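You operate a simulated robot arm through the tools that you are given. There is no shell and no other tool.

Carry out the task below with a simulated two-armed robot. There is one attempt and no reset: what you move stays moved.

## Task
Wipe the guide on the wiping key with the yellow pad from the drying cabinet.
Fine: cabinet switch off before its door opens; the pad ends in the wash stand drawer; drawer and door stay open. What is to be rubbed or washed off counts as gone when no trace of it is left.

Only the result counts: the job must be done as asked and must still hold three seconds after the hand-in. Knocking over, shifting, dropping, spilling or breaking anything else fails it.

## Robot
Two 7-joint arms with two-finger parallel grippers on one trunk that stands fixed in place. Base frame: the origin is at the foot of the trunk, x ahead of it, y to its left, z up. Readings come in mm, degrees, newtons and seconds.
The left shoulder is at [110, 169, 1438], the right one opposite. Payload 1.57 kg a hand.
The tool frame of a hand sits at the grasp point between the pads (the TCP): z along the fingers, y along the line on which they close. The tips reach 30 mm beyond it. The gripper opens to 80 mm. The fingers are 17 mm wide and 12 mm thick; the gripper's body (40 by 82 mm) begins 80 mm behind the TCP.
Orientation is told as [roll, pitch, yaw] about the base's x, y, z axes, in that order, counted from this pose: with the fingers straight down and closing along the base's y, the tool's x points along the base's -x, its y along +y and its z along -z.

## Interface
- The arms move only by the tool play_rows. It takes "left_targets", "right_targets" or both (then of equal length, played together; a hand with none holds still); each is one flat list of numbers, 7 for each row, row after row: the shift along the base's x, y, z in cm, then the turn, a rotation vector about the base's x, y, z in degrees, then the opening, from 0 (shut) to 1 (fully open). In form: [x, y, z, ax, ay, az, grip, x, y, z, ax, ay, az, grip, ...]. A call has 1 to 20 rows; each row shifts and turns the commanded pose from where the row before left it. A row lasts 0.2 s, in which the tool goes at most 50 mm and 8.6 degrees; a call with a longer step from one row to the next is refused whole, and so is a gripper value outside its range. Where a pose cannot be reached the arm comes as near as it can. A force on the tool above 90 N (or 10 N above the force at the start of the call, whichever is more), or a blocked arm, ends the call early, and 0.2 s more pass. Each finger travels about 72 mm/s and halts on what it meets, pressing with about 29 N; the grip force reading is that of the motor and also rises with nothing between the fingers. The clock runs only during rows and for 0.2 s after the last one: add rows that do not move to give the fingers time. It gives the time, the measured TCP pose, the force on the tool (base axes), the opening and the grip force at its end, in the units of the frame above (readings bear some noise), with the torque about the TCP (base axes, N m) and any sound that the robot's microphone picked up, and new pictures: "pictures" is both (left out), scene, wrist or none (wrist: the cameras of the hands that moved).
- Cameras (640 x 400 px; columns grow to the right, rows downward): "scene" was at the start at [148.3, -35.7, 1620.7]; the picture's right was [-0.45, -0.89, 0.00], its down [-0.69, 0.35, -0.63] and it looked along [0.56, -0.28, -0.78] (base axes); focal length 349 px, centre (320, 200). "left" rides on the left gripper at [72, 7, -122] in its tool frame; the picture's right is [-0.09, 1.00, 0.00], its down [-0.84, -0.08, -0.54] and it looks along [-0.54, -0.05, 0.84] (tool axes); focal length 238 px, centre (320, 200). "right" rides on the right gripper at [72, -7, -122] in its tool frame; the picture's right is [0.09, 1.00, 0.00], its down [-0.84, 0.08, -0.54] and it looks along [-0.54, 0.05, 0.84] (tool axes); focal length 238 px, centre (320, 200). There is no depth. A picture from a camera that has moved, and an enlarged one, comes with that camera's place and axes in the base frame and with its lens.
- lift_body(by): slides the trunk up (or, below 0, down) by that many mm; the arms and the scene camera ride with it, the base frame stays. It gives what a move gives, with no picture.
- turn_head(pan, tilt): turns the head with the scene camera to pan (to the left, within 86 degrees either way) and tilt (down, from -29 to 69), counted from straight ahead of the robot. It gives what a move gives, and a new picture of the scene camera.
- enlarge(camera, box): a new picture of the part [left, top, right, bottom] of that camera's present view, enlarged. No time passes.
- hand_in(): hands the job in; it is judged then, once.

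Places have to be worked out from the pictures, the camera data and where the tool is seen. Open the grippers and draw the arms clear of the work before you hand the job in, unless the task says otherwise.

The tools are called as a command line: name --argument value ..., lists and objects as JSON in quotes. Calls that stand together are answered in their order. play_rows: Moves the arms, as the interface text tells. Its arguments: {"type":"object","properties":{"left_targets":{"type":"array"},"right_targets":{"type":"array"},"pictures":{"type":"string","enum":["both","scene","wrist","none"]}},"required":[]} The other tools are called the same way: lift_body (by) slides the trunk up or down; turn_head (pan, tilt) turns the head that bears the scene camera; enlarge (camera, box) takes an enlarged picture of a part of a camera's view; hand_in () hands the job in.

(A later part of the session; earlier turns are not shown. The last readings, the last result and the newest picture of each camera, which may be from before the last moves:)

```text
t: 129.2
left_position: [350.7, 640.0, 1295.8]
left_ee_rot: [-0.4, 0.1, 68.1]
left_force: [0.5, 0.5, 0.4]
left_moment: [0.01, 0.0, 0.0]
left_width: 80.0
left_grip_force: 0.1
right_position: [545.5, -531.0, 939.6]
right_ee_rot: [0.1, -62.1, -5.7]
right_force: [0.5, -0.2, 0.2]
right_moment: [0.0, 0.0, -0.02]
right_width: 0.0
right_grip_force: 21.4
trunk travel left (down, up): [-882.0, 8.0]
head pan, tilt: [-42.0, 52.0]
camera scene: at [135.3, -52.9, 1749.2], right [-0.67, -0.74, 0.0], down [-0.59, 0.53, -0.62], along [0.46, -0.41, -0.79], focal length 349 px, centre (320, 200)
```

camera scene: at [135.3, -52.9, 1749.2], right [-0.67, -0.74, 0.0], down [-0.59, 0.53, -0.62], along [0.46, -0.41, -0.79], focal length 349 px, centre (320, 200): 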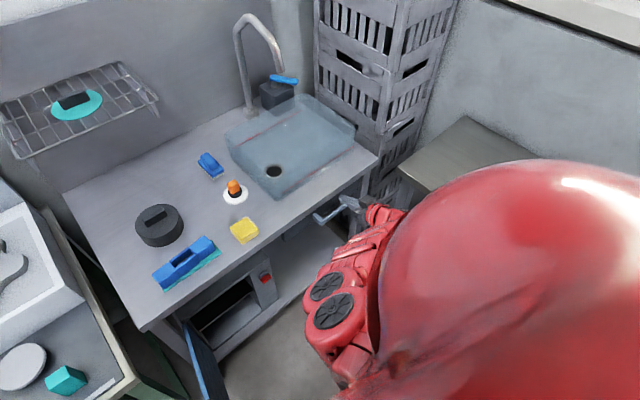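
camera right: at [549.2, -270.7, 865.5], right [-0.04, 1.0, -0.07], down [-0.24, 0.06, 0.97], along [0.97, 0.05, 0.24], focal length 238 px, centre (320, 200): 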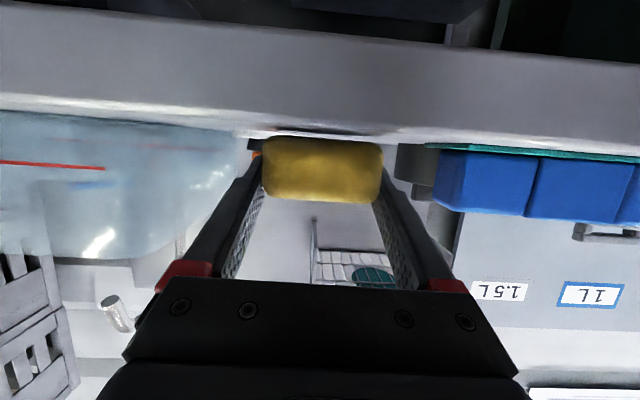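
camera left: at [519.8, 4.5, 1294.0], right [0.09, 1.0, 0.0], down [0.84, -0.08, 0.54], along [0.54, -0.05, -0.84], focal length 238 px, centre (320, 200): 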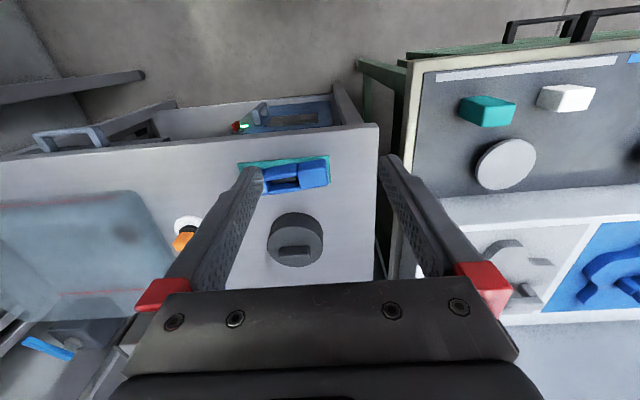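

Now tilt the fingers to about 25° from vertical.

play_rows --right_targets '[0, -0.6, 0, 0, 7.4, 0, 0, 0, -0.6, 0, 0, 7.4, 0, 0, 0, -0.6, 0, 0, 7.4, 0, 0, 0, -0.6, 0, 0, 7.4, 0, 0, 0, -0.6, 0, 0, 7.4, 0, 0]' --pictures "both"

```text
t: 130.3
left_position: [351.0, 640.6, 1295.8]
left_ee_rot: [-0.4, 0.0, 68.1]
left_force: [-1.4, 0.7, -0.7]
left_moment: [-0.02, 0.02, -0.02]
left_width: 80.1
left_grip_force: 0.1
right_position: [547.2, -560.9, 940.8]
right_ee_rot: [-3.9, -25.3, -2.9]
right_force: [0.9, 0.1, -0.1]
right_moment: [-0.01, -0.01, -0.01]
right_width: 0.0
right_grip_force: 21.5
trunk travel left (down, up): [-882.0, 8.0]
head pan, tilt: [-42.0, 52.0]
camera scene: at [136.7, -52.0, 1749.1], right [-0.67, -0.74, 0.0], down [-0.59, 0.53, -0.62], along [0.46, -0.41, -0.79], focal length 349 px, centre (320, 200)
camera right: at [430.6, -553.5, 1020.4], right [0.0, 0.99, -0.1], down [0.53, 0.09, 0.84], along [0.85, -0.05, -0.53], focal length 238 px, centre (320, 200)
```

scene: 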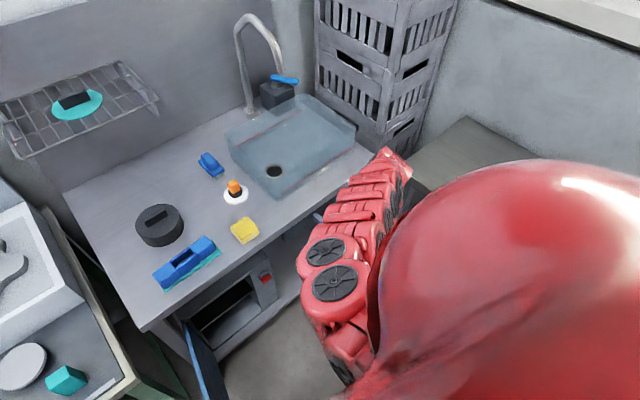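
right: 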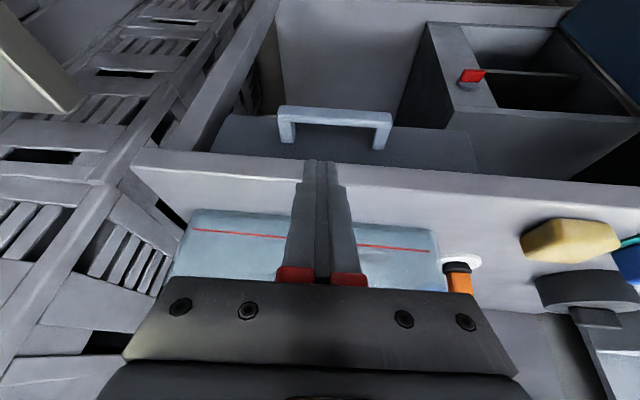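

The wrist view places the bar at x 618–634, z 769–784, y -493…-625 and the drawer front at x≈670. Lower the trunk 60 mm and move forward to just above/in front of the handle.

lift_body --by -60

play_rows --right_targets '[2.7, 0.1, 0, 1, 0, 1, 0, 2.7, 0.1, 0, 2, 0, 1, 0]' --pictures "wrist"

```text
t: 131.3
left_position: [351.3, 641.4, 1234.5]
left_ee_rot: [-0.4, 0.0, 68.0]
left_force: [0.0, -1.2, -0.4]
left_moment: [-0.02, 0.0, -0.02]
left_width: 79.9
left_grip_force: 0.1
right_position: [545.4, -560.9, 881.9]
right_ee_rot: [-3.8, -25.2, -2.9]
right_force: [0.9, 0.0, -0.5]
right_moment: [0.0, 0.02, -0.03]
right_width: 0.0
right_grip_force: 21.2
trunk travel left (down, up): [-822.0, 68.0]
head pan, tilt: [-42.0, 52.0]
```

```text
t: 131.9
left_position: [350.0, 640.5, 1236.5]
left_ee_rot: [-0.3, -0.1, 68.2]
left_force: [-0.8, -0.1, 0.1]
left_moment: [-0.03, -0.02, 0.0]
left_width: 80.3
left_grip_force: 0.0
right_position: [602.8, -558.3, 881.0]
right_ee_rot: [-0.6, -25.1, -2.1]
right_force: [0.2, 0.5, 0.8]
right_moment: [0.01, 0.04, 0.03]
right_width: 0.0
right_grip_force: 21.5
trunk travel left (down, up): [-822.0, 68.0]
head pan, tilt: [-42.0, 52.0]
camera right: at [485.2, -559.3, 960.5], right [-0.04, 1.0, -0.05], down [0.53, 0.06, 0.85], along [0.85, 0.01, -0.53], focal length 238 px, centre (320, 200)
```

right: 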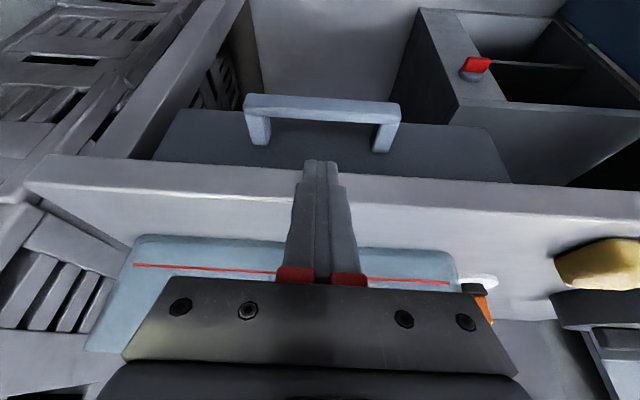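

Aligned. Slide down along the finger direction between the bar and the drawer front, first 60 mm.

play_rows --right_targets '[0.85, 0, -1.8, 0, 0, 0, 0, 0.85, 0, -1.8, 0, 0, 0, 0, 0.85, 0, -1.8, 0, 0, 0, 0]' --pictures "wrist"

```text
t: 132.8
left_position: [351.5, 640.6, 1234.3]
left_ee_rot: [-0.4, -0.1, 68.0]
left_force: [0.3, -0.5, 0.5]
left_moment: [0.02, 0.02, 0.0]
left_width: 79.9
left_grip_force: 0.0
right_position: [600.0, -552.6, 852.4]
right_ee_rot: [-0.7, -25.1, -2.3]
right_force: [0.3, -0.3, 0.2]
right_moment: [0.0, -0.01, -0.01]
right_width: 0.0
right_grip_force: 21.4
right hand out of reach, approached as far as the arm can: row 1, 2, 3
trunk travel left (down, up): [-822.0, 68.0]
head pan, tilt: [-42.0, 52.0]
camera right: at [482.7, -552.9, 931.9], right [-0.04, 1.0, -0.05], down [0.53, 0.06, 0.85], along [0.85, 0.01, -0.53], focal length 238 px, centre (320, 200)
```

right: 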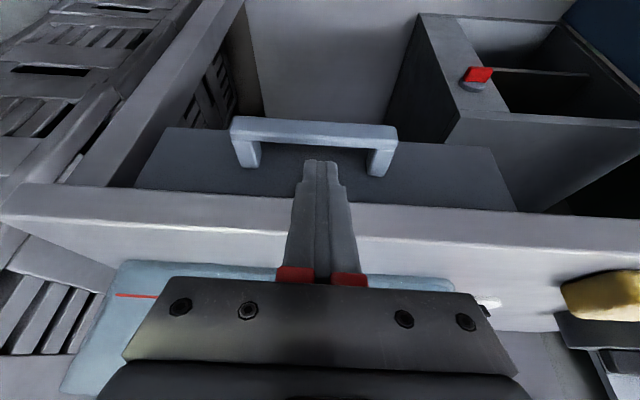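

Outer reach limit; I need the trunk lower. Back off first, lower the trunk 110 mm, and bring the arm back up.

play_rows --right_targets '[-2, -0.2, 2, 0, 0, 0, 0, -2, -0.2, 2.5, 0, 0, 0, 0]' --pictures "none"

lift_body --by -110

play_rows --right_targets '[0, 0, 3, 0, 0, 0, 0, 0, 0, 3, 0, 0, 0, 0, 0, 0, 3, 0, 0, 0, 0]' --pictures "wrist"

```text
t: 133.3
left_position: [348.7, 641.0, 1236.4]
left_ee_rot: [-0.4, 0.0, 68.1]
left_force: [-0.1, -0.3, 1.1]
left_moment: [0.03, -0.01, -0.03]
left_width: 79.8
left_grip_force: 0.1
right_position: [558.8, -555.2, 898.9]
right_ee_rot: [-0.4, -25.4, -2.2]
right_force: [0.2, -1.2, 0.6]
right_moment: [-0.01, 0.0, -0.03]
right_width: 0.0
right_grip_force: 21.7
trunk travel left (down, up): [-822.0, 68.0]
head pan, tilt: [-42.0, 52.0]
```

```text
t: 134.8
left_position: [350.3, 641.2, 1125.5]
left_ee_rot: [-0.5, 0.0, 67.9]
left_force: [0.1, 0.0, -0.3]
left_moment: [0.0, 0.0, -0.02]
left_width: 80.2
left_grip_force: 0.0
right_position: [559.6, -556.5, 787.2]
right_ee_rot: [-0.5, -25.1, -2.3]
right_force: [1.3, -0.1, 0.0]
right_moment: [-0.03, 0.01, 0.03]
right_width: 0.2
right_grip_force: 21.6
trunk travel left (down, up): [-712.0, 178.0]
head pan, tilt: [-42.0, 52.0]
```

```text
t: 135.6
left_position: [350.0, 641.7, 1124.5]
left_ee_rot: [-0.3, 0.0, 68.1]
left_force: [0.4, 0.0, -0.4]
left_moment: [-0.04, 0.02, -0.01]
left_width: 80.0
left_grip_force: 0.0
right_position: [559.6, -555.5, 877.8]
right_ee_rot: [-0.7, -25.1, -2.3]
right_force: [0.4, -0.5, 0.6]
right_moment: [-0.02, 0.01, 0.02]
right_width: 0.0
right_grip_force: 21.6
trunk travel left (down, up): [-712.0, 178.0]
head pan, tilt: [-42.0, 52.0]
camera right: at [442.8, -556.8, 957.9], right [-0.04, 1.0, -0.05], down [0.53, 0.06, 0.84], along [0.85, 0.01, -0.53], focal length 238 px, centre (320, 200)
```

right: 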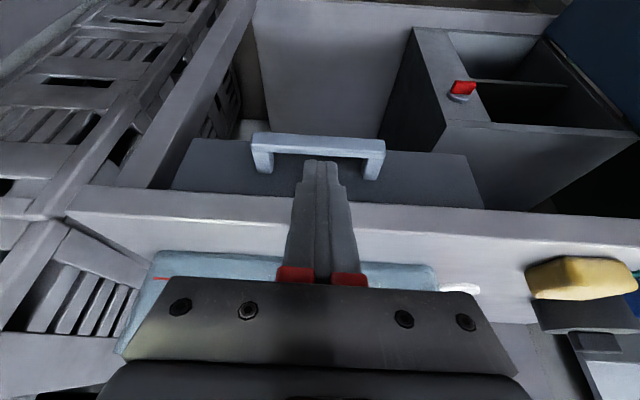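

Now forward to the earlier entry point, then down along the finger direction.

play_rows --right_targets '[2.2, -0.2, 0.2, 0, 0, 0, 0, 2.2, -0.1, 0.1, 0, 0, 0, 0, 0.85, 0, -1.8, 0, 0, 0, 0, 0.85, 0, -1.8, 0, 0, 0, 0]' --pictures "wrist"

```text
t: 136.6
left_position: [351.3, 640.9, 1123.7]
left_ee_rot: [-0.4, 0.0, 68.1]
left_force: [0.1, 0.1, -0.7]
left_moment: [0.03, 0.01, -0.01]
left_width: 80.1
left_grip_force: 0.2
right_position: [621.0, -559.9, 842.8]
right_ee_rot: [-0.6, -25.1, -2.3]
right_force: [-0.5, -0.2, 0.1]
right_moment: [0.03, 0.02, 0.01]
right_width: 0.1
right_grip_force: 21.7
trunk travel left (down, up): [-712.0, 178.0]
head pan, tilt: [-42.0, 52.0]
camera right: at [504.6, -560.2, 923.7], right [-0.04, 1.0, -0.05], down [0.53, 0.06, 0.85], along [0.85, 0.01, -0.53], focal length 238 px, centre (320, 200)
```

right: 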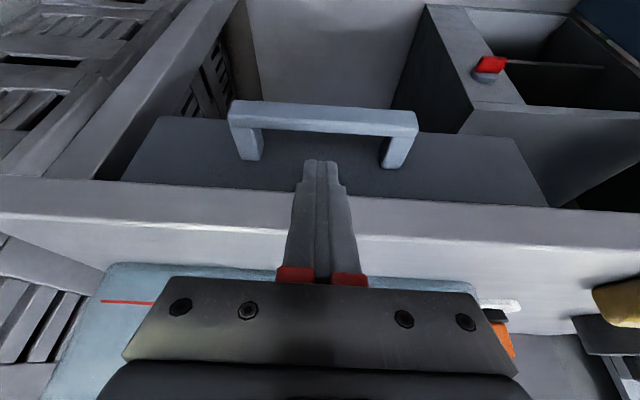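

Bar just ahead of the fingertips; continue down.

play_rows --right_targets '[0.8, 0, -1.7, 0, 0, 0, 0, 0.8, 0, -1.7, 0, 0, 0, 0]' --pictures "wrist"

```text
t: 137.2
left_position: [350.7, 640.7, 1125.3]
left_ee_rot: [-0.4, 0.0, 68.1]
left_force: [0.8, 0.0, -0.2]
left_moment: [0.01, 0.03, 0.02]
left_width: 79.7
left_grip_force: 0.0
right_position: [637.5, -560.2, 810.0]
right_ee_rot: [-0.6, -25.2, -2.3]
right_force: [0.4, 0.2, 0.3]
right_moment: [0.0, 0.0, 0.03]
right_width: 0.0
right_grip_force: 21.7
trunk travel left (down, up): [-712.0, 178.0]
head pan, tilt: [-42.0, 52.0]
camera right: at [520.0, -560.8, 889.8], right [-0.04, 1.0, -0.05], down [0.53, 0.06, 0.85], along [0.85, 0.01, -0.53], focal length 238 px, centre (320, 200)
```

right: 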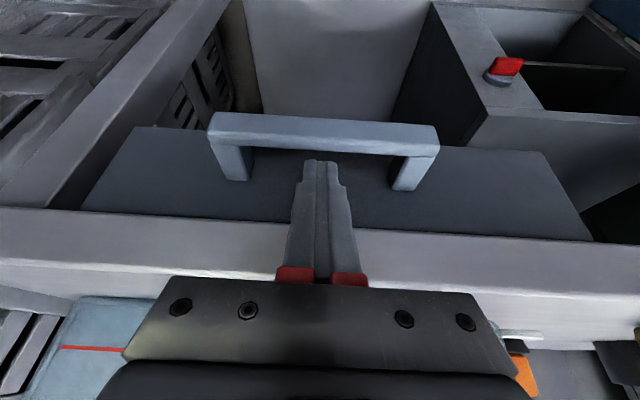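

The tips are behind the bar. Go 23 mm deeper.

play_rows --right_targets '[0.3, 0, -1.2, 0, 0, 0, 0, 0.3, 0, -1.2, 0, 0, 0, 0]' --pictures "wrist"

```text
t: 137.8
left_position: [349.6, 642.0, 1124.9]
left_ee_rot: [-0.3, 0.0, 68.0]
left_force: [0.4, 0.4, 0.2]
left_moment: [-0.01, -0.03, -0.02]
left_width: 79.9
left_grip_force: 0.0
right_position: [629.1, -553.2, 790.2]
right_ee_rot: [-0.5, -25.0, -2.4]
right_force: [-0.4, -0.6, -0.2]
right_moment: [-0.02, -0.02, 0.0]
right_width: 0.0
right_grip_force: 20.9
right hand out of reach, approached as far as the arm can: row 1, 2
trunk travel left (down, up): [-712.0, 178.0]
head pan, tilt: [-42.0, 52.0]
camera right: at [513.0, -554.1, 869.6], right [-0.04, 1.0, -0.05], down [0.53, 0.06, 0.84], along [0.85, 0.01, -0.53], focal length 238 px, centre (320, 200)
```

right: 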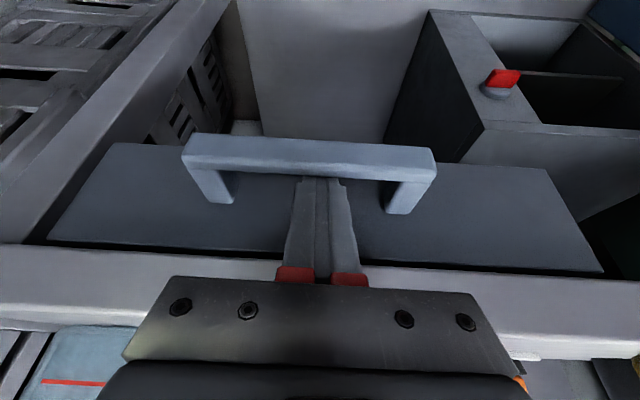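

The fingertips are hooked behind the bar. Pull back in -x.

play_rows --right_targets '[-1, 0, 0, 0, 0, 0, 0, -1.5, 0, 0, 0, 0, 0, 0, -1.5, 0, 0, 0, 0, 0, 0, -1.5, 0, 0, 0, 0, 0, 0, -1.5, 0, 0, 0, 0, 0, 0]' --pictures "both"

```text
t: 139.0
left_position: [350.1, 640.4, 1124.8]
left_ee_rot: [-0.4, -0.1, 68.0]
left_force: [-0.2, 0.2, 0.1]
left_moment: [0.0, -0.01, 0.04]
left_width: 80.0
left_grip_force: 0.0
right_position: [559.9, -554.4, 789.5]
right_ee_rot: [-0.5, -25.1, -2.3]
right_force: [0.5, -1.1, -0.3]
right_moment: [0.04, -0.01, 0.01]
right_width: 0.0
right_grip_force: 21.3
trunk travel left (down, up): [-712.0, 178.0]
head pan, tilt: [-42.0, 52.0]
camera scene: at [135.3, -51.8, 1579.2], right [-0.67, -0.74, 0.0], down [-0.59, 0.53, -0.62], along [0.46, -0.41, -0.79], focal length 349 px, centre (320, 200)
camera right: at [442.6, -555.2, 869.8], right [-0.04, 1.0, -0.05], down [0.53, 0.06, 0.85], along [0.85, 0.01, -0.53], focal length 238 px, centre (320, 200)
```

scene: 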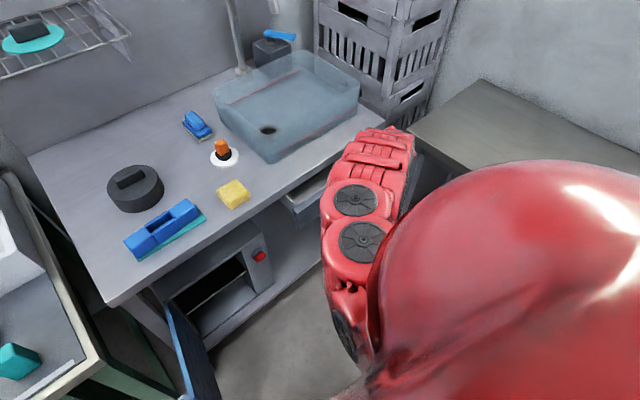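
right: 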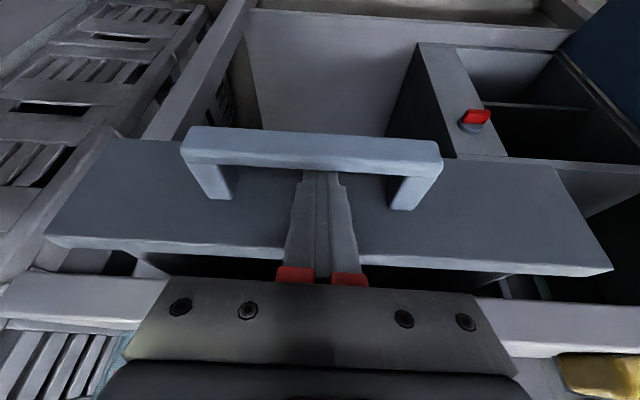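

The drawer is coming out easily. Keep pulling.

play_rows --right_targets '[-1.5, 0, 0, 0, 0, 0, 0, -1.5, 0, 0, 0, 0, 0, 0, -1.5, 0, 0, 0, 0, 0, 0, -1.5, 0, 0, 0, 0, 0, 0]' --pictures "wrist"

```text
t: 140.0
left_position: [349.9, 640.8, 1125.5]
left_ee_rot: [-0.4, 0.0, 68.1]
left_force: [-0.5, 0.6, -0.5]
left_moment: [-0.01, 0.01, 0.0]
left_width: 80.2
left_grip_force: 0.1
right_position: [499.6, -554.8, 789.0]
right_ee_rot: [-0.4, -25.1, -2.4]
right_force: [-2.4, 1.1, 1.4]
right_moment: [0.03, 0.01, 0.03]
right_width: 0.2
right_grip_force: 21.1
trunk travel left (down, up): [-712.0, 178.0]
head pan, tilt: [-42.0, 52.0]
camera right: at [382.1, -554.8, 869.6], right [-0.04, 1.0, -0.05], down [0.53, 0.06, 0.84], along [0.85, 0.01, -0.53], focal length 238 px, centre (320, 200)
```

right: 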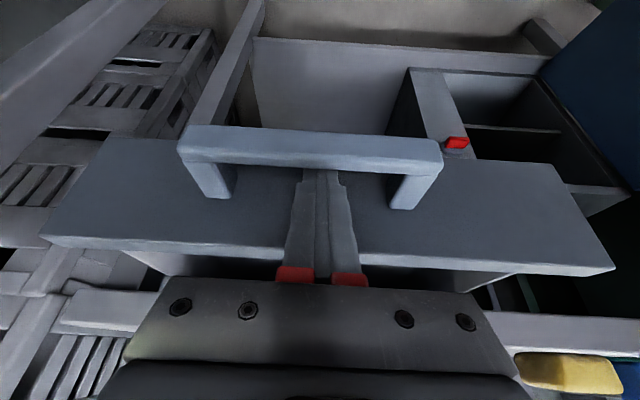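

Continue another 60 mm if possible.

play_rows --right_targets '[-1.5, 0, 0, 0, 0, 0, 0, -1.5, 0, 0, 0, 0, 0, 0, -1.5, 0, 0, 0, 0, 0, 0]' --pictures "wrist"

```text
t: 140.8
left_position: [350.1, 639.9, 1124.6]
left_ee_rot: [-0.3, 0.0, 68.1]
left_force: [-0.5, 1.0, 0.5]
left_moment: [-0.01, 0.02, 0.06]
left_width: 79.9
left_grip_force: 0.1
right_position: [456.3, -554.5, 789.2]
right_ee_rot: [-0.5, -25.1, -2.3]
right_force: [-0.5, 1.0, -0.8]
right_moment: [0.02, -0.03, -0.02]
right_width: 0.0
right_grip_force: 21.2
trunk travel left (down, up): [-712.0, 178.0]
head pan, tilt: [-42.0, 52.0]
camera right: at [338.5, -555.4, 869.6], right [-0.04, 1.0, -0.05], down [0.53, 0.06, 0.84], along [0.85, 0.01, -0.53], focal length 238 px, centre (320, 200)
```

right: 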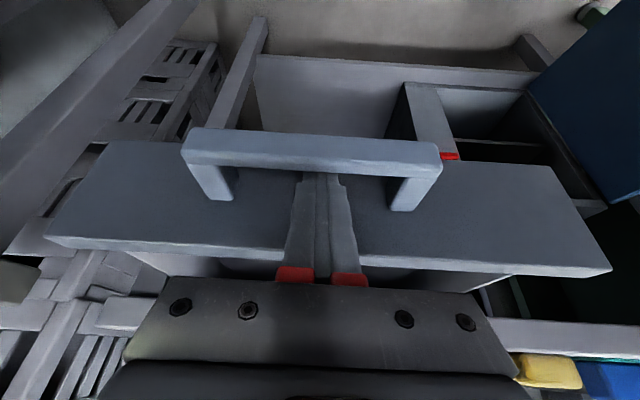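

The drawer is about 175 mm open. Unhook by raising the trunk straight up.

lift_body --by 100

turn_head --pan -45 --tilt 55

enlarge --camera "right" --box '[0, 0, 640, 400]'

```text
t: 142.1
left_position: [351.0, 641.1, 1225.6]
left_ee_rot: [-0.4, 0.0, 68.0]
left_force: [-0.1, -0.3, -0.1]
left_moment: [-0.03, 0.0, 0.03]
left_width: 79.8
left_grip_force: 0.1
right_position: [455.5, -553.7, 889.4]
right_ee_rot: [-0.4, -25.1, -2.3]
right_force: [-0.3, 0.2, 0.7]
right_moment: [-0.01, 0.01, 0.03]
right_width: 0.1
right_grip_force: 21.6
trunk travel left (down, up): [-812.0, 78.0]
head pan, tilt: [-42.0, 52.0]
```

```text
t: 142.7
left_position: [351.0, 640.0, 1224.3]
left_ee_rot: [-0.4, 0.0, 68.0]
left_force: [0.1, 0.0, 0.0]
left_moment: [-0.01, -0.01, 0.0]
left_width: 79.9
left_grip_force: 0.0
right_position: [456.2, -555.0, 889.4]
right_ee_rot: [-0.6, -25.1, -2.3]
right_force: [-0.8, 0.3, -0.4]
right_moment: [0.0, -0.02, 0.01]
right_width: 0.0
right_grip_force: 21.6
trunk travel left (down, up): [-812.0, 78.0]
head pan, tilt: [-45.0, 55.0]
camera scene: at [131.2, -52.2, 1675.3], right [-0.71, -0.71, 0.0], down [-0.58, 0.58, -0.57], along [0.41, -0.41, -0.82], focal length 349 px, centre (320, 200)
```

scene: 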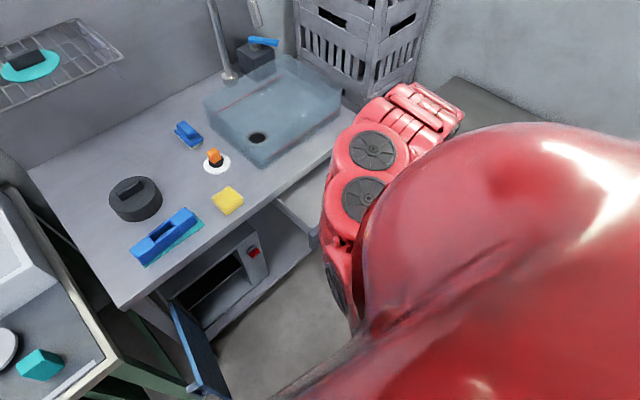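

```text
1.00 times, centred on (320, 200) of right (not enlarged: the box is as wide or as high as the picture)
camera zoom: at [339.0, -555.4, 969.6], right [-0.04, 1.0, -0.05], down [0.53, 0.06, 0.85], along [0.85, 0.01, -0.53], focal length 238 px, centre (320, 200)
```

zoom: 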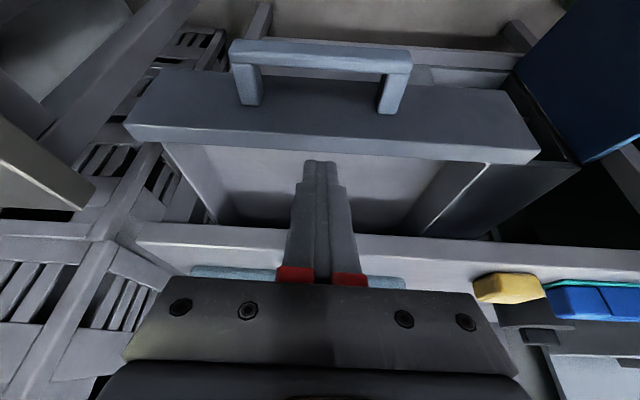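

The drawer is open with an empty interior (x≈510–641, y≈-700…-380). I'll re-grasp the pad from above with the fingers near vertical (25°) so it can be set into the drawer. Raise the trunk 70 mm and move over the pad.

lift_body --by 70

play_rows --right_targets '[3.6, 2.6, 0.4, 0, 0, 0, 0, 3.6, 2.6, 0.4, 0, 0, 0, 0.3, 3.6, 2.6, 0.4, 0, 0, 0, 0.6, 3.0, 2.6, 0.4, 0, 0, 0, 1]' --pictures "wrist"

```text
t: 143.8
left_position: [350.9, 641.5, 1296.0]
left_ee_rot: [-0.5, 0.1, 68.1]
left_force: [0.1, 0.3, -0.2]
left_moment: [-0.01, 0.04, 0.01]
left_width: 80.1
left_grip_force: 0.0
right_position: [456.6, -555.3, 959.3]
right_ee_rot: [-0.6, -25.0, -2.3]
right_force: [-0.3, 0.7, 0.1]
right_moment: [0.0, -0.02, -0.04]
right_width: 0.0
right_grip_force: 21.4
trunk travel left (down, up): [-882.0, 8.0]
head pan, tilt: [-45.0, 55.0]
```

```text
t: 144.8
left_position: [353.2, 641.7, 1294.4]
left_ee_rot: [-0.4, 0.2, 68.0]
left_force: [-0.3, -0.2, -0.8]
left_moment: [-0.03, 0.0, -0.01]
left_width: 80.0
left_grip_force: 0.1
right_position: [597.0, -449.7, 975.5]
right_ee_rot: [-0.6, -25.1, -2.3]
right_force: [-0.8, 0.3, -0.7]
right_moment: [0.02, 0.03, 0.0]
right_width: 79.9
right_grip_force: 0.0
trunk travel left (down, up): [-882.0, 8.0]
head pan, tilt: [-45.0, 55.0]
camera right: at [479.4, -449.7, 1055.3], right [-0.04, 1.0, -0.05], down [0.53, 0.06, 0.84], along [0.85, 0.01, -0.53], focal length 238 px, centre (320, 200)
```

right: 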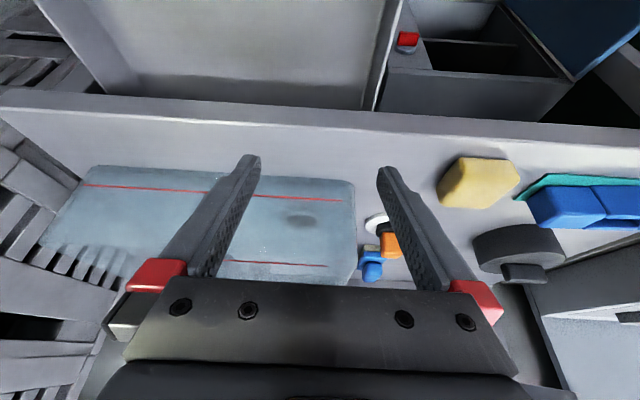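

Continue left to above the pad.

play_rows --right_targets '[1.0, 3.8, 0.1, 0, 0, 0.3, 1, 1.6, 3.8, 0.1, 0, 0, 0.3, 1, 1.6, 3.8, 0.1, 0, 0, 0.3, 1, 1.6, 3.8, 0.1, 0, 0, 0.3, 1, 1.6, 3.2, 0.1, 0, 0, 0.4, 1]' --pictures "both"

```text
t: 146.0
left_position: [351.9, 642.3, 1294.2]
left_ee_rot: [-0.4, 0.1, 68.0]
left_force: [0.7, -0.4, 0.1]
left_moment: [-0.03, -0.01, -0.01]
left_width: 80.0
left_grip_force: 0.1
right_position: [669.3, -266.2, 982.3]
right_ee_rot: [-0.6, -25.1, -0.7]
right_force: [-0.4, -0.1, -0.2]
right_moment: [-0.03, 0.02, -0.01]
right_width: 80.1
right_grip_force: 0.0
trunk travel left (down, up): [-882.0, 8.0]
head pan, tilt: [-45.0, 55.0]
camera scene: at [131.9, -50.7, 1745.2], right [-0.71, -0.71, 0.0], down [-0.58, 0.58, -0.57], along [0.41, -0.41, -0.82], focal length 349 px, centre (320, 200)
camera right: at [552.5, -268.9, 1061.0], right [-0.07, 1.0, -0.05], down [0.53, 0.08, 0.85], along [0.85, 0.03, -0.53], focal length 238 px, centre (320, 200)
```

scene: 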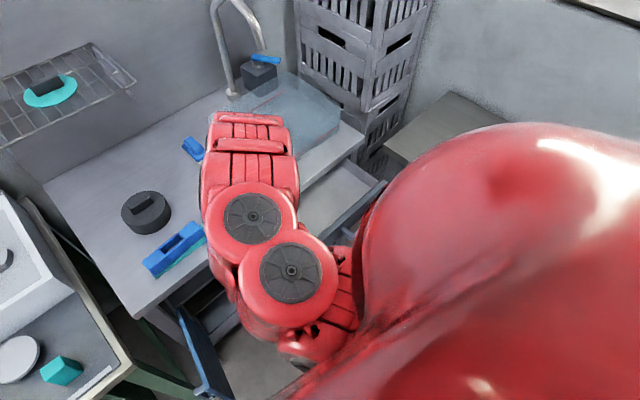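
right: 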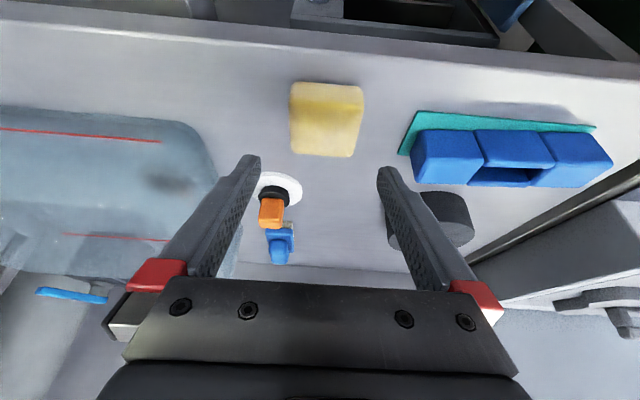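

Pad centre is about (697,-261). Descend around it.

play_rows --right_targets '[1.0, 0.25, -2.6, 0, 0, 0.3, 1, 1.0, 0.2, -2.6, 0, 0, 0.3, 1]' --pictures "wrist"

```text
t: 146.6
left_position: [350.7, 640.5, 1294.7]
left_ee_rot: [-0.3, 0.0, 68.1]
left_force: [0.2, -1.0, 0.2]
left_moment: [0.0, 0.01, -0.01]
left_width: 80.2
left_grip_force: 0.0
right_position: [689.0, -261.3, 928.1]
right_ee_rot: [-0.5, -25.0, 0.0]
right_force: [-0.4, -0.7, -0.3]
right_moment: [0.03, 0.05, 0.03]
right_width: 79.8
right_grip_force: 0.2
trunk travel left (down, up): [-882.0, 8.0]
head pan, tilt: [-45.0, 55.0]
camera right: at [572.3, -266.9, 1007.8], right [-0.08, 1.0, -0.05], down [0.53, 0.08, 0.84], along [0.84, 0.04, -0.53], focal length 238 px, centre (320, 200)
```

right: 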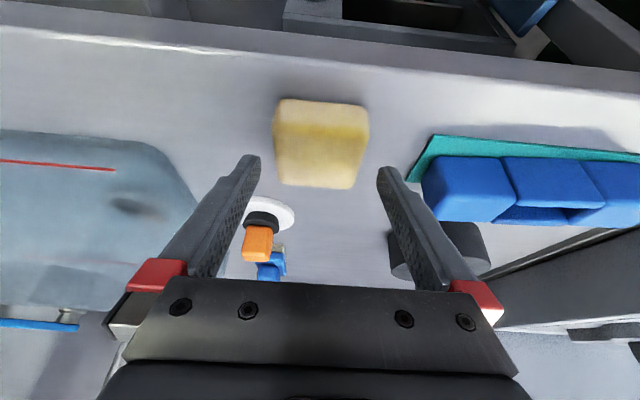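

Centred. Descend the last 31 mm and close.

play_rows --right_targets '[0, 0, -1.5, 0, 0, 0, 1, 0, 0, -1.5, 0, 0, 0, 1, 0, 0, 0, 0, 0, 0, 0.7, 0, 0, 0, 0, 0, 0, 0.6, 0, 0, 0, 0, 0, 0, 0.5]' --pictures "wrist"

```text
t: 147.8
left_position: [350.9, 640.9, 1293.5]
left_ee_rot: [-0.3, 0.0, 68.0]
left_force: [-0.5, 0.4, 0.0]
left_moment: [-0.01, 0.03, 0.02]
left_width: 79.9
left_grip_force: 0.1
right_position: [688.3, -262.3, 898.1]
right_ee_rot: [-0.4, -25.1, 0.0]
right_force: [0.2, -0.7, -0.1]
right_moment: [0.03, 0.03, 0.02]
right_width: 63.6
right_grip_force: 29.3
trunk travel left (down, up): [-882.0, 8.0]
head pan, tilt: [-45.0, 55.0]
camera right: at [571.3, -267.4, 978.8], right [-0.08, 1.0, -0.05], down [0.53, 0.08, 0.84], along [0.85, 0.04, -0.53], focal length 238 px, centre (320, 200)
```

right: 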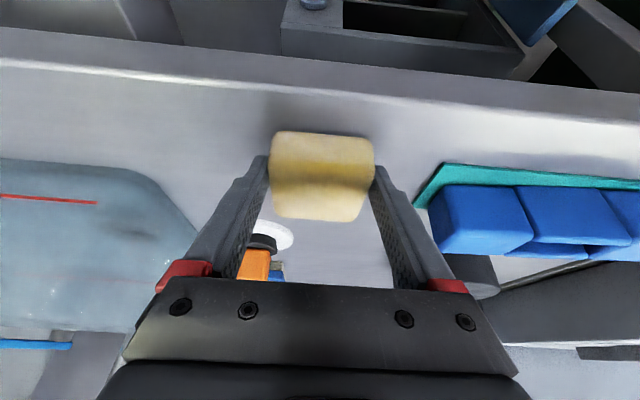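

Pad gripped from above. Lift and carry it toward the open drawer.

play_rows --right_targets '[0, 0, 2, 0, 0, 0, 0.5, 0, 0, 3, 0, 0, 0, 0.5, 0, 0, 3, 0, 0, 0, 0.5, -1.76, -3.76, 0, 0, 0, -0.4, 0.5, -1.76, -3.76, 0, 0, 0, -0.4, 0.5, -1.76, -3.76, 0, 0, 0, -0.4, 0.5, -1.76, -3.76, 0, 0, 0, -0.4, 0.5, -1.76, -3.76, 0, 0, 0, -0.4, 0.5, -1, -3, 0, 0, 0, 0, 0.5, -1, -3, 0, 0, 0, 0, 0.5, -1, -3, 0, 0, 0, 0, 0.5]' --pictures "both"

```text
t: 150.2
left_position: [350.4, 641.2, 1295.5]
left_ee_rot: [-0.4, 0.0, 68.1]
left_force: [0.5, -1.3, 0.2]
left_moment: [0.02, -0.03, -0.01]
left_width: 80.1
left_grip_force: 0.2
right_position: [570.2, -540.6, 977.0]
right_ee_rot: [-0.4, -25.1, -1.9]
right_force: [-0.3, 0.0, -1.0]
right_moment: [-0.02, 0.01, -0.01]
right_width: 63.8
right_grip_force: 28.5
trunk travel left (down, up): [-882.0, 8.0]
head pan, tilt: [-45.0, 55.0]
camera scene: at [130.3, -53.8, 1745.3], right [-0.71, -0.71, 0.0], down [-0.58, 0.58, -0.57], along [0.41, -0.4, -0.82], focal length 349 px, centre (320, 200)
camera right: at [452.8, -542.1, 1057.6], right [-0.04, 1.0, -0.05], down [0.53, 0.06, 0.85], along [0.85, 0.01, -0.53], focal length 238 px, centre (320, 200)
```

scene: 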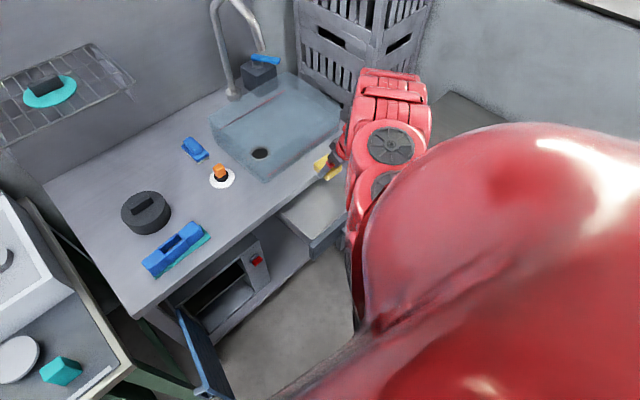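
right: 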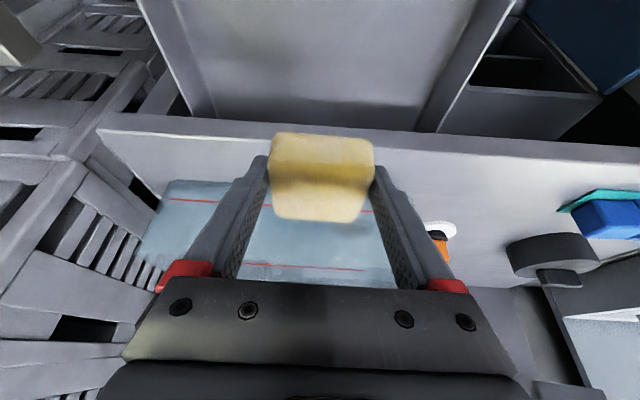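

The pad is above the open drawer. Lower the trunk 110 mm and check the view.

lift_body --by -110

turn_head --pan -45 --tilt 45

enlarge --camera "right" --box '[0, 0, 640, 400]'

```text
t: 151.6
left_position: [350.9, 640.9, 1184.5]
left_ee_rot: [-0.4, 0.1, 68.0]
left_force: [-0.1, 0.4, 0.4]
left_moment: [0.0, 0.03, 0.0]
left_width: 80.0
left_grip_force: 0.0
right_position: [568.3, -541.1, 866.8]
right_ee_rot: [-0.5, -25.2, -2.1]
right_force: [0.1, 0.5, 0.5]
right_moment: [0.0, -0.02, 0.01]
right_width: 64.2
right_grip_force: 28.7
trunk travel left (down, up): [-772.0, 118.0]
head pan, tilt: [-45.0, 55.0]
```

```text
t: 152.3
left_position: [349.9, 641.2, 1184.3]
left_ee_rot: [-0.4, 0.0, 67.9]
left_force: [-0.4, 1.3, 0.5]
left_moment: [-0.01, 0.02, 0.02]
left_width: 80.2
left_grip_force: 0.1
right_position: [570.5, -539.9, 868.1]
right_ee_rot: [-0.6, -25.1, -2.2]
right_force: [-0.2, 0.1, -0.6]
right_moment: [-0.02, -0.02, 0.0]
right_width: 63.8
right_grip_force: 29.0
trunk travel left (down, up): [-772.0, 118.0]
head pan, tilt: [-45.0, 45.0]
camera scene: at [137.6, -58.9, 1648.7], right [-0.71, -0.71, 0.0], down [-0.5, 0.5, -0.71], along [0.5, -0.5, -0.71], focal length 349 px, centre (320, 200)
```

scene: 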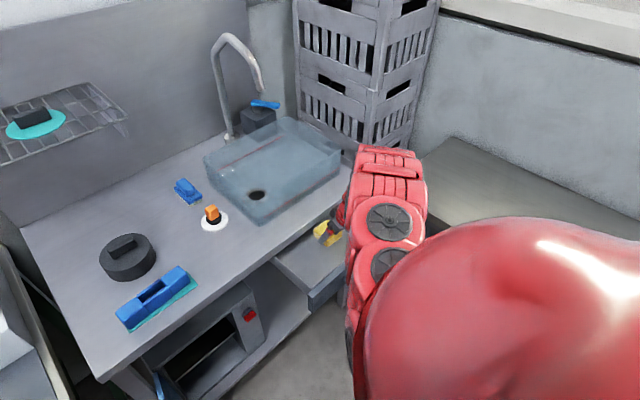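

```text
1.00 times, centred on (320, 200) of right (not enlarged: the box is as wide or as high as the picture)
camera zoom: at [452.9, -541.6, 947.8], right [-0.04, 1.0, -0.05], down [0.53, 0.06, 0.85], along [0.85, 0.01, -0.53], focal length 238 px, centre (320, 200)
```

zoom: 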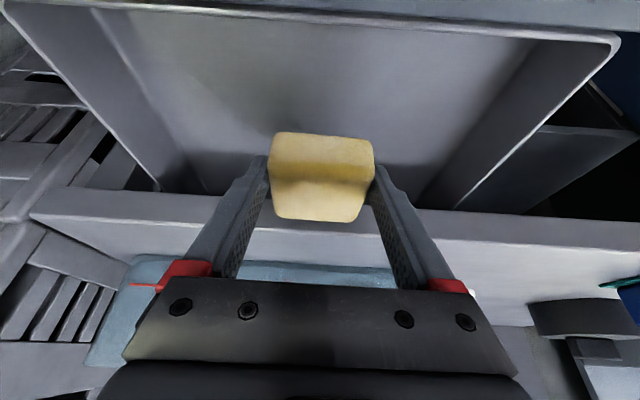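

The pad hangs over the drawer's interior, clear of its walls and the table edge. Lower the trunk another 45 mm, then descend by arm in small steps.

lift_body --by -45

play_rows --right_targets '[0, 0, -1, 0, 0, 0, 0.5]' --pictures "none"

play_rows --right_targets '[0, 0, -0.7, 0, 0, 0, 0.5]' --pictures "wrist"

```text
t: 153.2
left_position: [350.4, 641.8, 1139.7]
left_ee_rot: [-0.4, 0.0, 68.0]
left_force: [0.7, 1.5, 0.2]
left_moment: [0.04, -0.02, -0.06]
left_width: 80.0
left_grip_force: 0.1
right_position: [571.1, -540.0, 823.5]
right_ee_rot: [-0.5, -25.1, -2.1]
right_force: [0.7, 0.3, 0.0]
right_moment: [0.02, 0.01, 0.0]
right_width: 63.9
right_grip_force: 28.9
trunk travel left (down, up): [-727.0, 163.0]
head pan, tilt: [-45.0, 45.0]
```

```text
t: 153.6
left_position: [352.1, 640.3, 1139.8]
left_ee_rot: [-0.4, 0.0, 68.0]
left_force: [0.9, -0.1, 0.1]
left_moment: [0.02, 0.01, -0.02]
left_width: 79.9
left_grip_force: 0.2
right_position: [570.1, -541.7, 812.2]
right_ee_rot: [-0.6, -25.1, -2.1]
right_force: [-0.5, -0.5, -1.1]
right_moment: [-0.01, -0.01, -0.01]
right_width: 63.9
right_grip_force: 28.7
trunk travel left (down, up): [-727.0, 163.0]
head pan, tilt: [-45.0, 45.0]
```

```text
t: 154.0
left_position: [351.6, 642.1, 1139.9]
left_ee_rot: [-0.3, 0.1, 68.0]
left_force: [0.3, 0.4, -0.2]
left_moment: [0.01, 0.0, 0.01]
left_width: 79.9
left_grip_force: 0.1
right_position: [570.7, -540.2, 804.3]
right_ee_rot: [-0.5, -25.0, -2.0]
right_force: [-0.5, 0.3, -0.7]
right_moment: [-0.01, 0.03, -0.02]
right_width: 64.0
right_grip_force: 28.8
trunk travel left (down, up): [-727.0, 163.0]
head pan, tilt: [-45.0, 45.0]
camera right: at [452.9, -541.4, 885.3], right [-0.04, 1.0, -0.05], down [0.53, 0.06, 0.84], along [0.85, 0.01, -0.53], focal length 238 px, centre (320, 200)
```

right: 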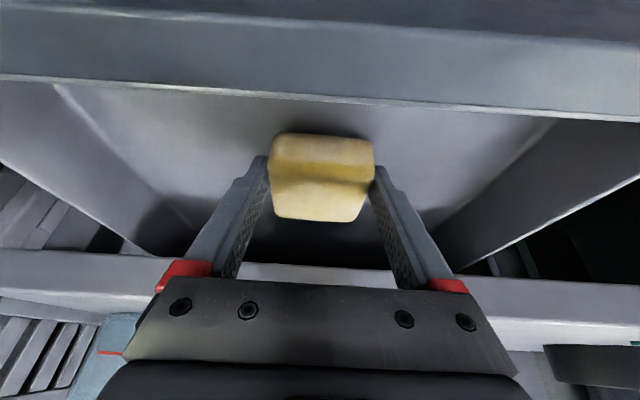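

Clear so far; keep descending in small steps.

play_rows --right_targets '[0, 0, -0.7, 0, 0, 0, 0.5, 0, 0, -0.5, 0, 0, 0, 0.5]' --pictures "none"

play_rows --right_targets '[0, 0, -0.6, 0, 0, 0, 0.5]' --pictures "none"

play_rows --right_targets '[0, 0, -0.5, 0, 0, 0, 0.5]' --pictures "none"

play_rows --right_targets '[0, 0, -0.5, 0, 0, 0, 0.5]' --pictures "wrist"

```text
t: 154.6
left_position: [350.6, 640.8, 1140.5]
left_ee_rot: [-0.4, 0.1, 68.0]
left_force: [-0.7, -0.5, 0.6]
left_moment: [0.01, -0.01, -0.02]
left_width: 79.9
left_grip_force: 0.1
right_position: [569.7, -540.2, 794.5]
right_ee_rot: [-0.5, -25.2, -2.2]
right_force: [0.4, -0.2, -0.8]
right_moment: [0.01, -0.01, -0.03]
right_width: 63.6
right_grip_force: 29.0
trunk travel left (down, up): [-727.0, 163.0]
head pan, tilt: [-45.0, 45.0]
```

```text
t: 155.0
left_position: [348.3, 644.7, 1141.1]
left_ee_rot: [-0.4, 0.1, 68.1]
left_force: [0.5, -0.1, -0.4]
left_moment: [-0.04, 0.03, -0.01]
left_width: 80.0
left_grip_force: 0.0
right_position: [569.7, -541.0, 791.8]
right_ee_rot: [-0.8, -25.4, -2.0]
right_force: [-0.1, 0.0, 21.3]
right_moment: [0.39, 0.25, 0.08]
right_width: 64.1
right_grip_force: 28.7
trunk travel left (down, up): [-727.0, 163.0]
head pan, tilt: [-45.0, 45.0]
```

```text
t: 155.4
left_position: [348.3, 643.5, 1137.8]
left_ee_rot: [-0.5, 0.1, 68.0]
left_force: [0.4, -0.2, -0.5]
left_moment: [0.04, 0.03, 0.01]
left_width: 80.1
left_grip_force: 0.1
right_position: [569.2, -540.5, 787.8]
right_ee_rot: [-1.1, -25.5, -2.0]
right_force: [0.9, -3.5, 36.0]
right_moment: [-0.09, 0.0, 0.06]
right_width: 64.2
right_grip_force: 28.9
trunk travel left (down, up): [-727.0, 163.0]
head pan, tilt: [-45.0, 45.0]
```

```text
t: 155.8
left_position: [346.3, 646.0, 1140.1]
left_ee_rot: [-0.6, 0.1, 68.0]
left_force: [-1.0, -0.4, -0.1]
left_moment: [-0.02, 0.02, -0.02]
left_width: 79.9
left_grip_force: 0.1
right_position: [568.6, -539.7, 786.1]
right_ee_rot: [-0.9, -25.7, -2.1]
right_force: [0.2, -3.7, 58.0]
right_moment: [1.84, -0.28, -0.02]
right_width: 64.2
right_grip_force: 28.7
trunk travel left (down, up): [-727.0, 163.0]
head pan, tilt: [-45.0, 45.0]
camera right: at [450.7, -539.6, 864.8], right [-0.04, 1.0, -0.05], down [0.52, 0.07, 0.85], along [0.85, 0.01, -0.52], focal length 238 px, centre (320, 200)
```

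right: 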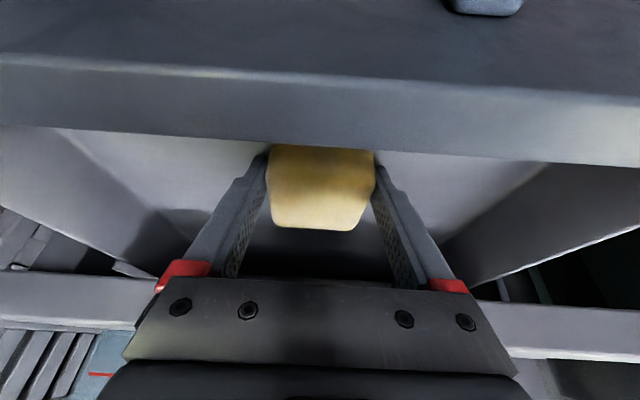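

The pad is on the drawer floor. Relieve the press slightly, then open and lift out.

play_rows --right_targets '[0, 0, 0.4, 0, 0, 0, 0.5, 0, 0, 0, 0, 0, 0, 0.8, 0, 0, 0, 0, 0, 0, 1, 0, 0, 0, 0, 0, 0, 1, 0, 0, 1.5, 0, 0, 0, 1, 0, 0, 2.5, 0, 0, 0, 1]' --pictures "wrist"

```text
t: 157.2
left_position: [348.3, 643.5, 1139.6]
left_ee_rot: [-0.5, 0.0, 68.1]
left_force: [-0.3, -0.2, -0.5]
left_moment: [-0.02, -0.04, 0.02]
left_width: 80.1
left_grip_force: 0.1
right_position: [568.0, -536.2, 821.9]
right_ee_rot: [-0.3, -25.0, -2.1]
right_force: [-0.2, -0.2, -0.2]
right_moment: [-0.01, 0.0, 0.01]
right_width: 80.0
right_grip_force: 0.0
trunk travel left (down, up): [-727.0, 163.0]
head pan, tilt: [-45.0, 45.0]
camera right: at [451.6, -538.3, 901.3], right [-0.05, 1.0, -0.04], down [0.53, 0.06, 0.84], along [0.85, 0.02, -0.53], focal length 238 px, centre (320, 200)
```

right: 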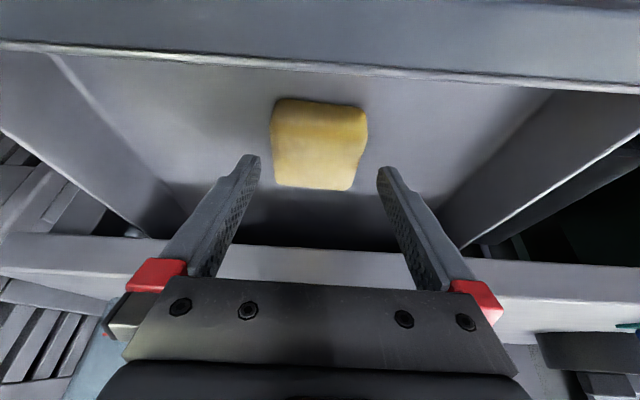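

The pad lies in the drawer. Raise the trunk to bring the hand clear, then draw the arm back and inspect everything.

lift_body --by 155

play_rows --right_targets '[-2.5, 0, 2, 0, 0, 0, 1, -2.5, -0.5, 2, 0, 0, 0, 1, -2, -1, 2, 0, 0, 0, 1]' --pictures "wrist"

turn_head --pan -20 --tilt 55

enlarge --camera "scene" --box '[180, 130, 420, 280]'

```text
t: 159.0
left_position: [351.3, 641.0, 1294.5]
left_ee_rot: [-0.2, -0.1, 68.0]
left_force: [-0.7, -0.9, -0.4]
left_moment: [0.01, 0.01, 0.0]
left_width: 80.2
left_grip_force: 0.1
right_position: [570.2, -540.9, 976.6]
right_ee_rot: [-0.5, -25.1, -2.2]
right_force: [0.8, 0.5, 0.2]
right_moment: [0.01, -0.03, -0.04]
right_width: 79.9
right_grip_force: 0.1
trunk travel left (down, up): [-882.0, 8.0]
head pan, tilt: [-45.0, 45.0]
```

```text
t: 159.8
left_position: [352.1, 640.8, 1294.3]
left_ee_rot: [-0.2, -0.1, 68.0]
left_force: [0.2, -0.7, -0.2]
left_moment: [0.04, 0.0, 0.03]
left_width: 80.0
left_grip_force: 0.1
right_position: [521.5, -545.9, 1014.9]
right_ee_rot: [-0.5, -25.2, -2.1]
right_force: [0.9, 0.3, 0.4]
right_moment: [0.0, 0.01, 0.02]
right_width: 80.0
right_grip_force: 0.2
right hand out of reach, approached as far as the arm can: row 3
trunk travel left (down, up): [-882.0, 8.0]
head pan, tilt: [-45.0, 45.0]
camera right: at [404.7, -547.4, 1094.6], right [-0.04, 1.0, -0.05], down [0.53, 0.06, 0.85], along [0.85, 0.01, -0.53], focal length 238 px, centre (320, 200)
```

right: 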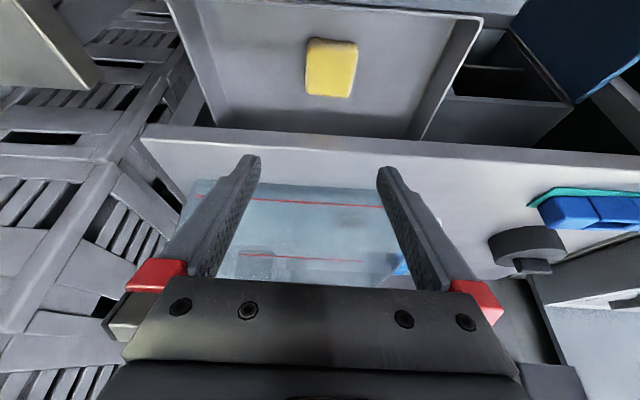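

```text
t: 160.7
left_position: [351.1, 641.4, 1296.0]
left_ee_rot: [-0.5, 0.0, 68.0]
left_force: [-0.5, -1.2, 0.0]
left_moment: [0.01, -0.03, 0.02]
left_width: 80.0
left_grip_force: 0.1
right_position: [520.8, -544.7, 1015.5]
right_ee_rot: [-0.4, -25.2, -2.1]
right_force: [-0.7, -0.4, -0.1]
right_moment: [-0.02, -0.01, 0.02]
right_width: 79.8
right_grip_force: 0.0
trunk travel left (down, up): [-882.0, 8.0]
head pan, tilt: [-20.0, 55.0]
camera scene: at [147.5, -25.8, 1745.3], right [-0.34, -0.94, 0.0], down [-0.77, 0.28, -0.57], along [0.54, -0.2, -0.82], focal length 349 px, centre (320, 200)
```

scene: 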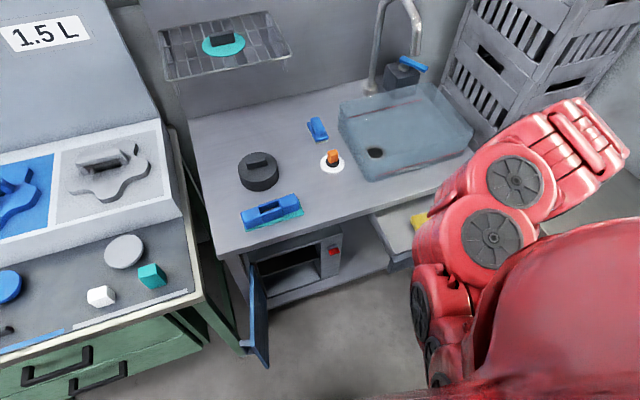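

```text
2.67 times, centred on (300, 205) of scene
camera zoom: at [147.5, -25.8, 1745.3], right [-0.34, -0.94, 0.0], down [-0.77, 0.28, -0.57], along [0.54, -0.2, -0.82], focal length 930 px, centre (373, 187)
```

zoom: 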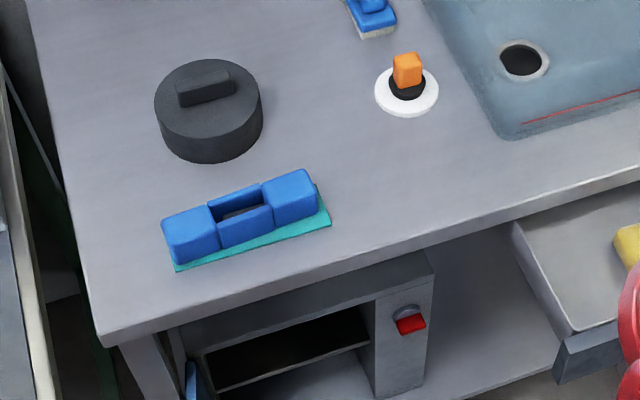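

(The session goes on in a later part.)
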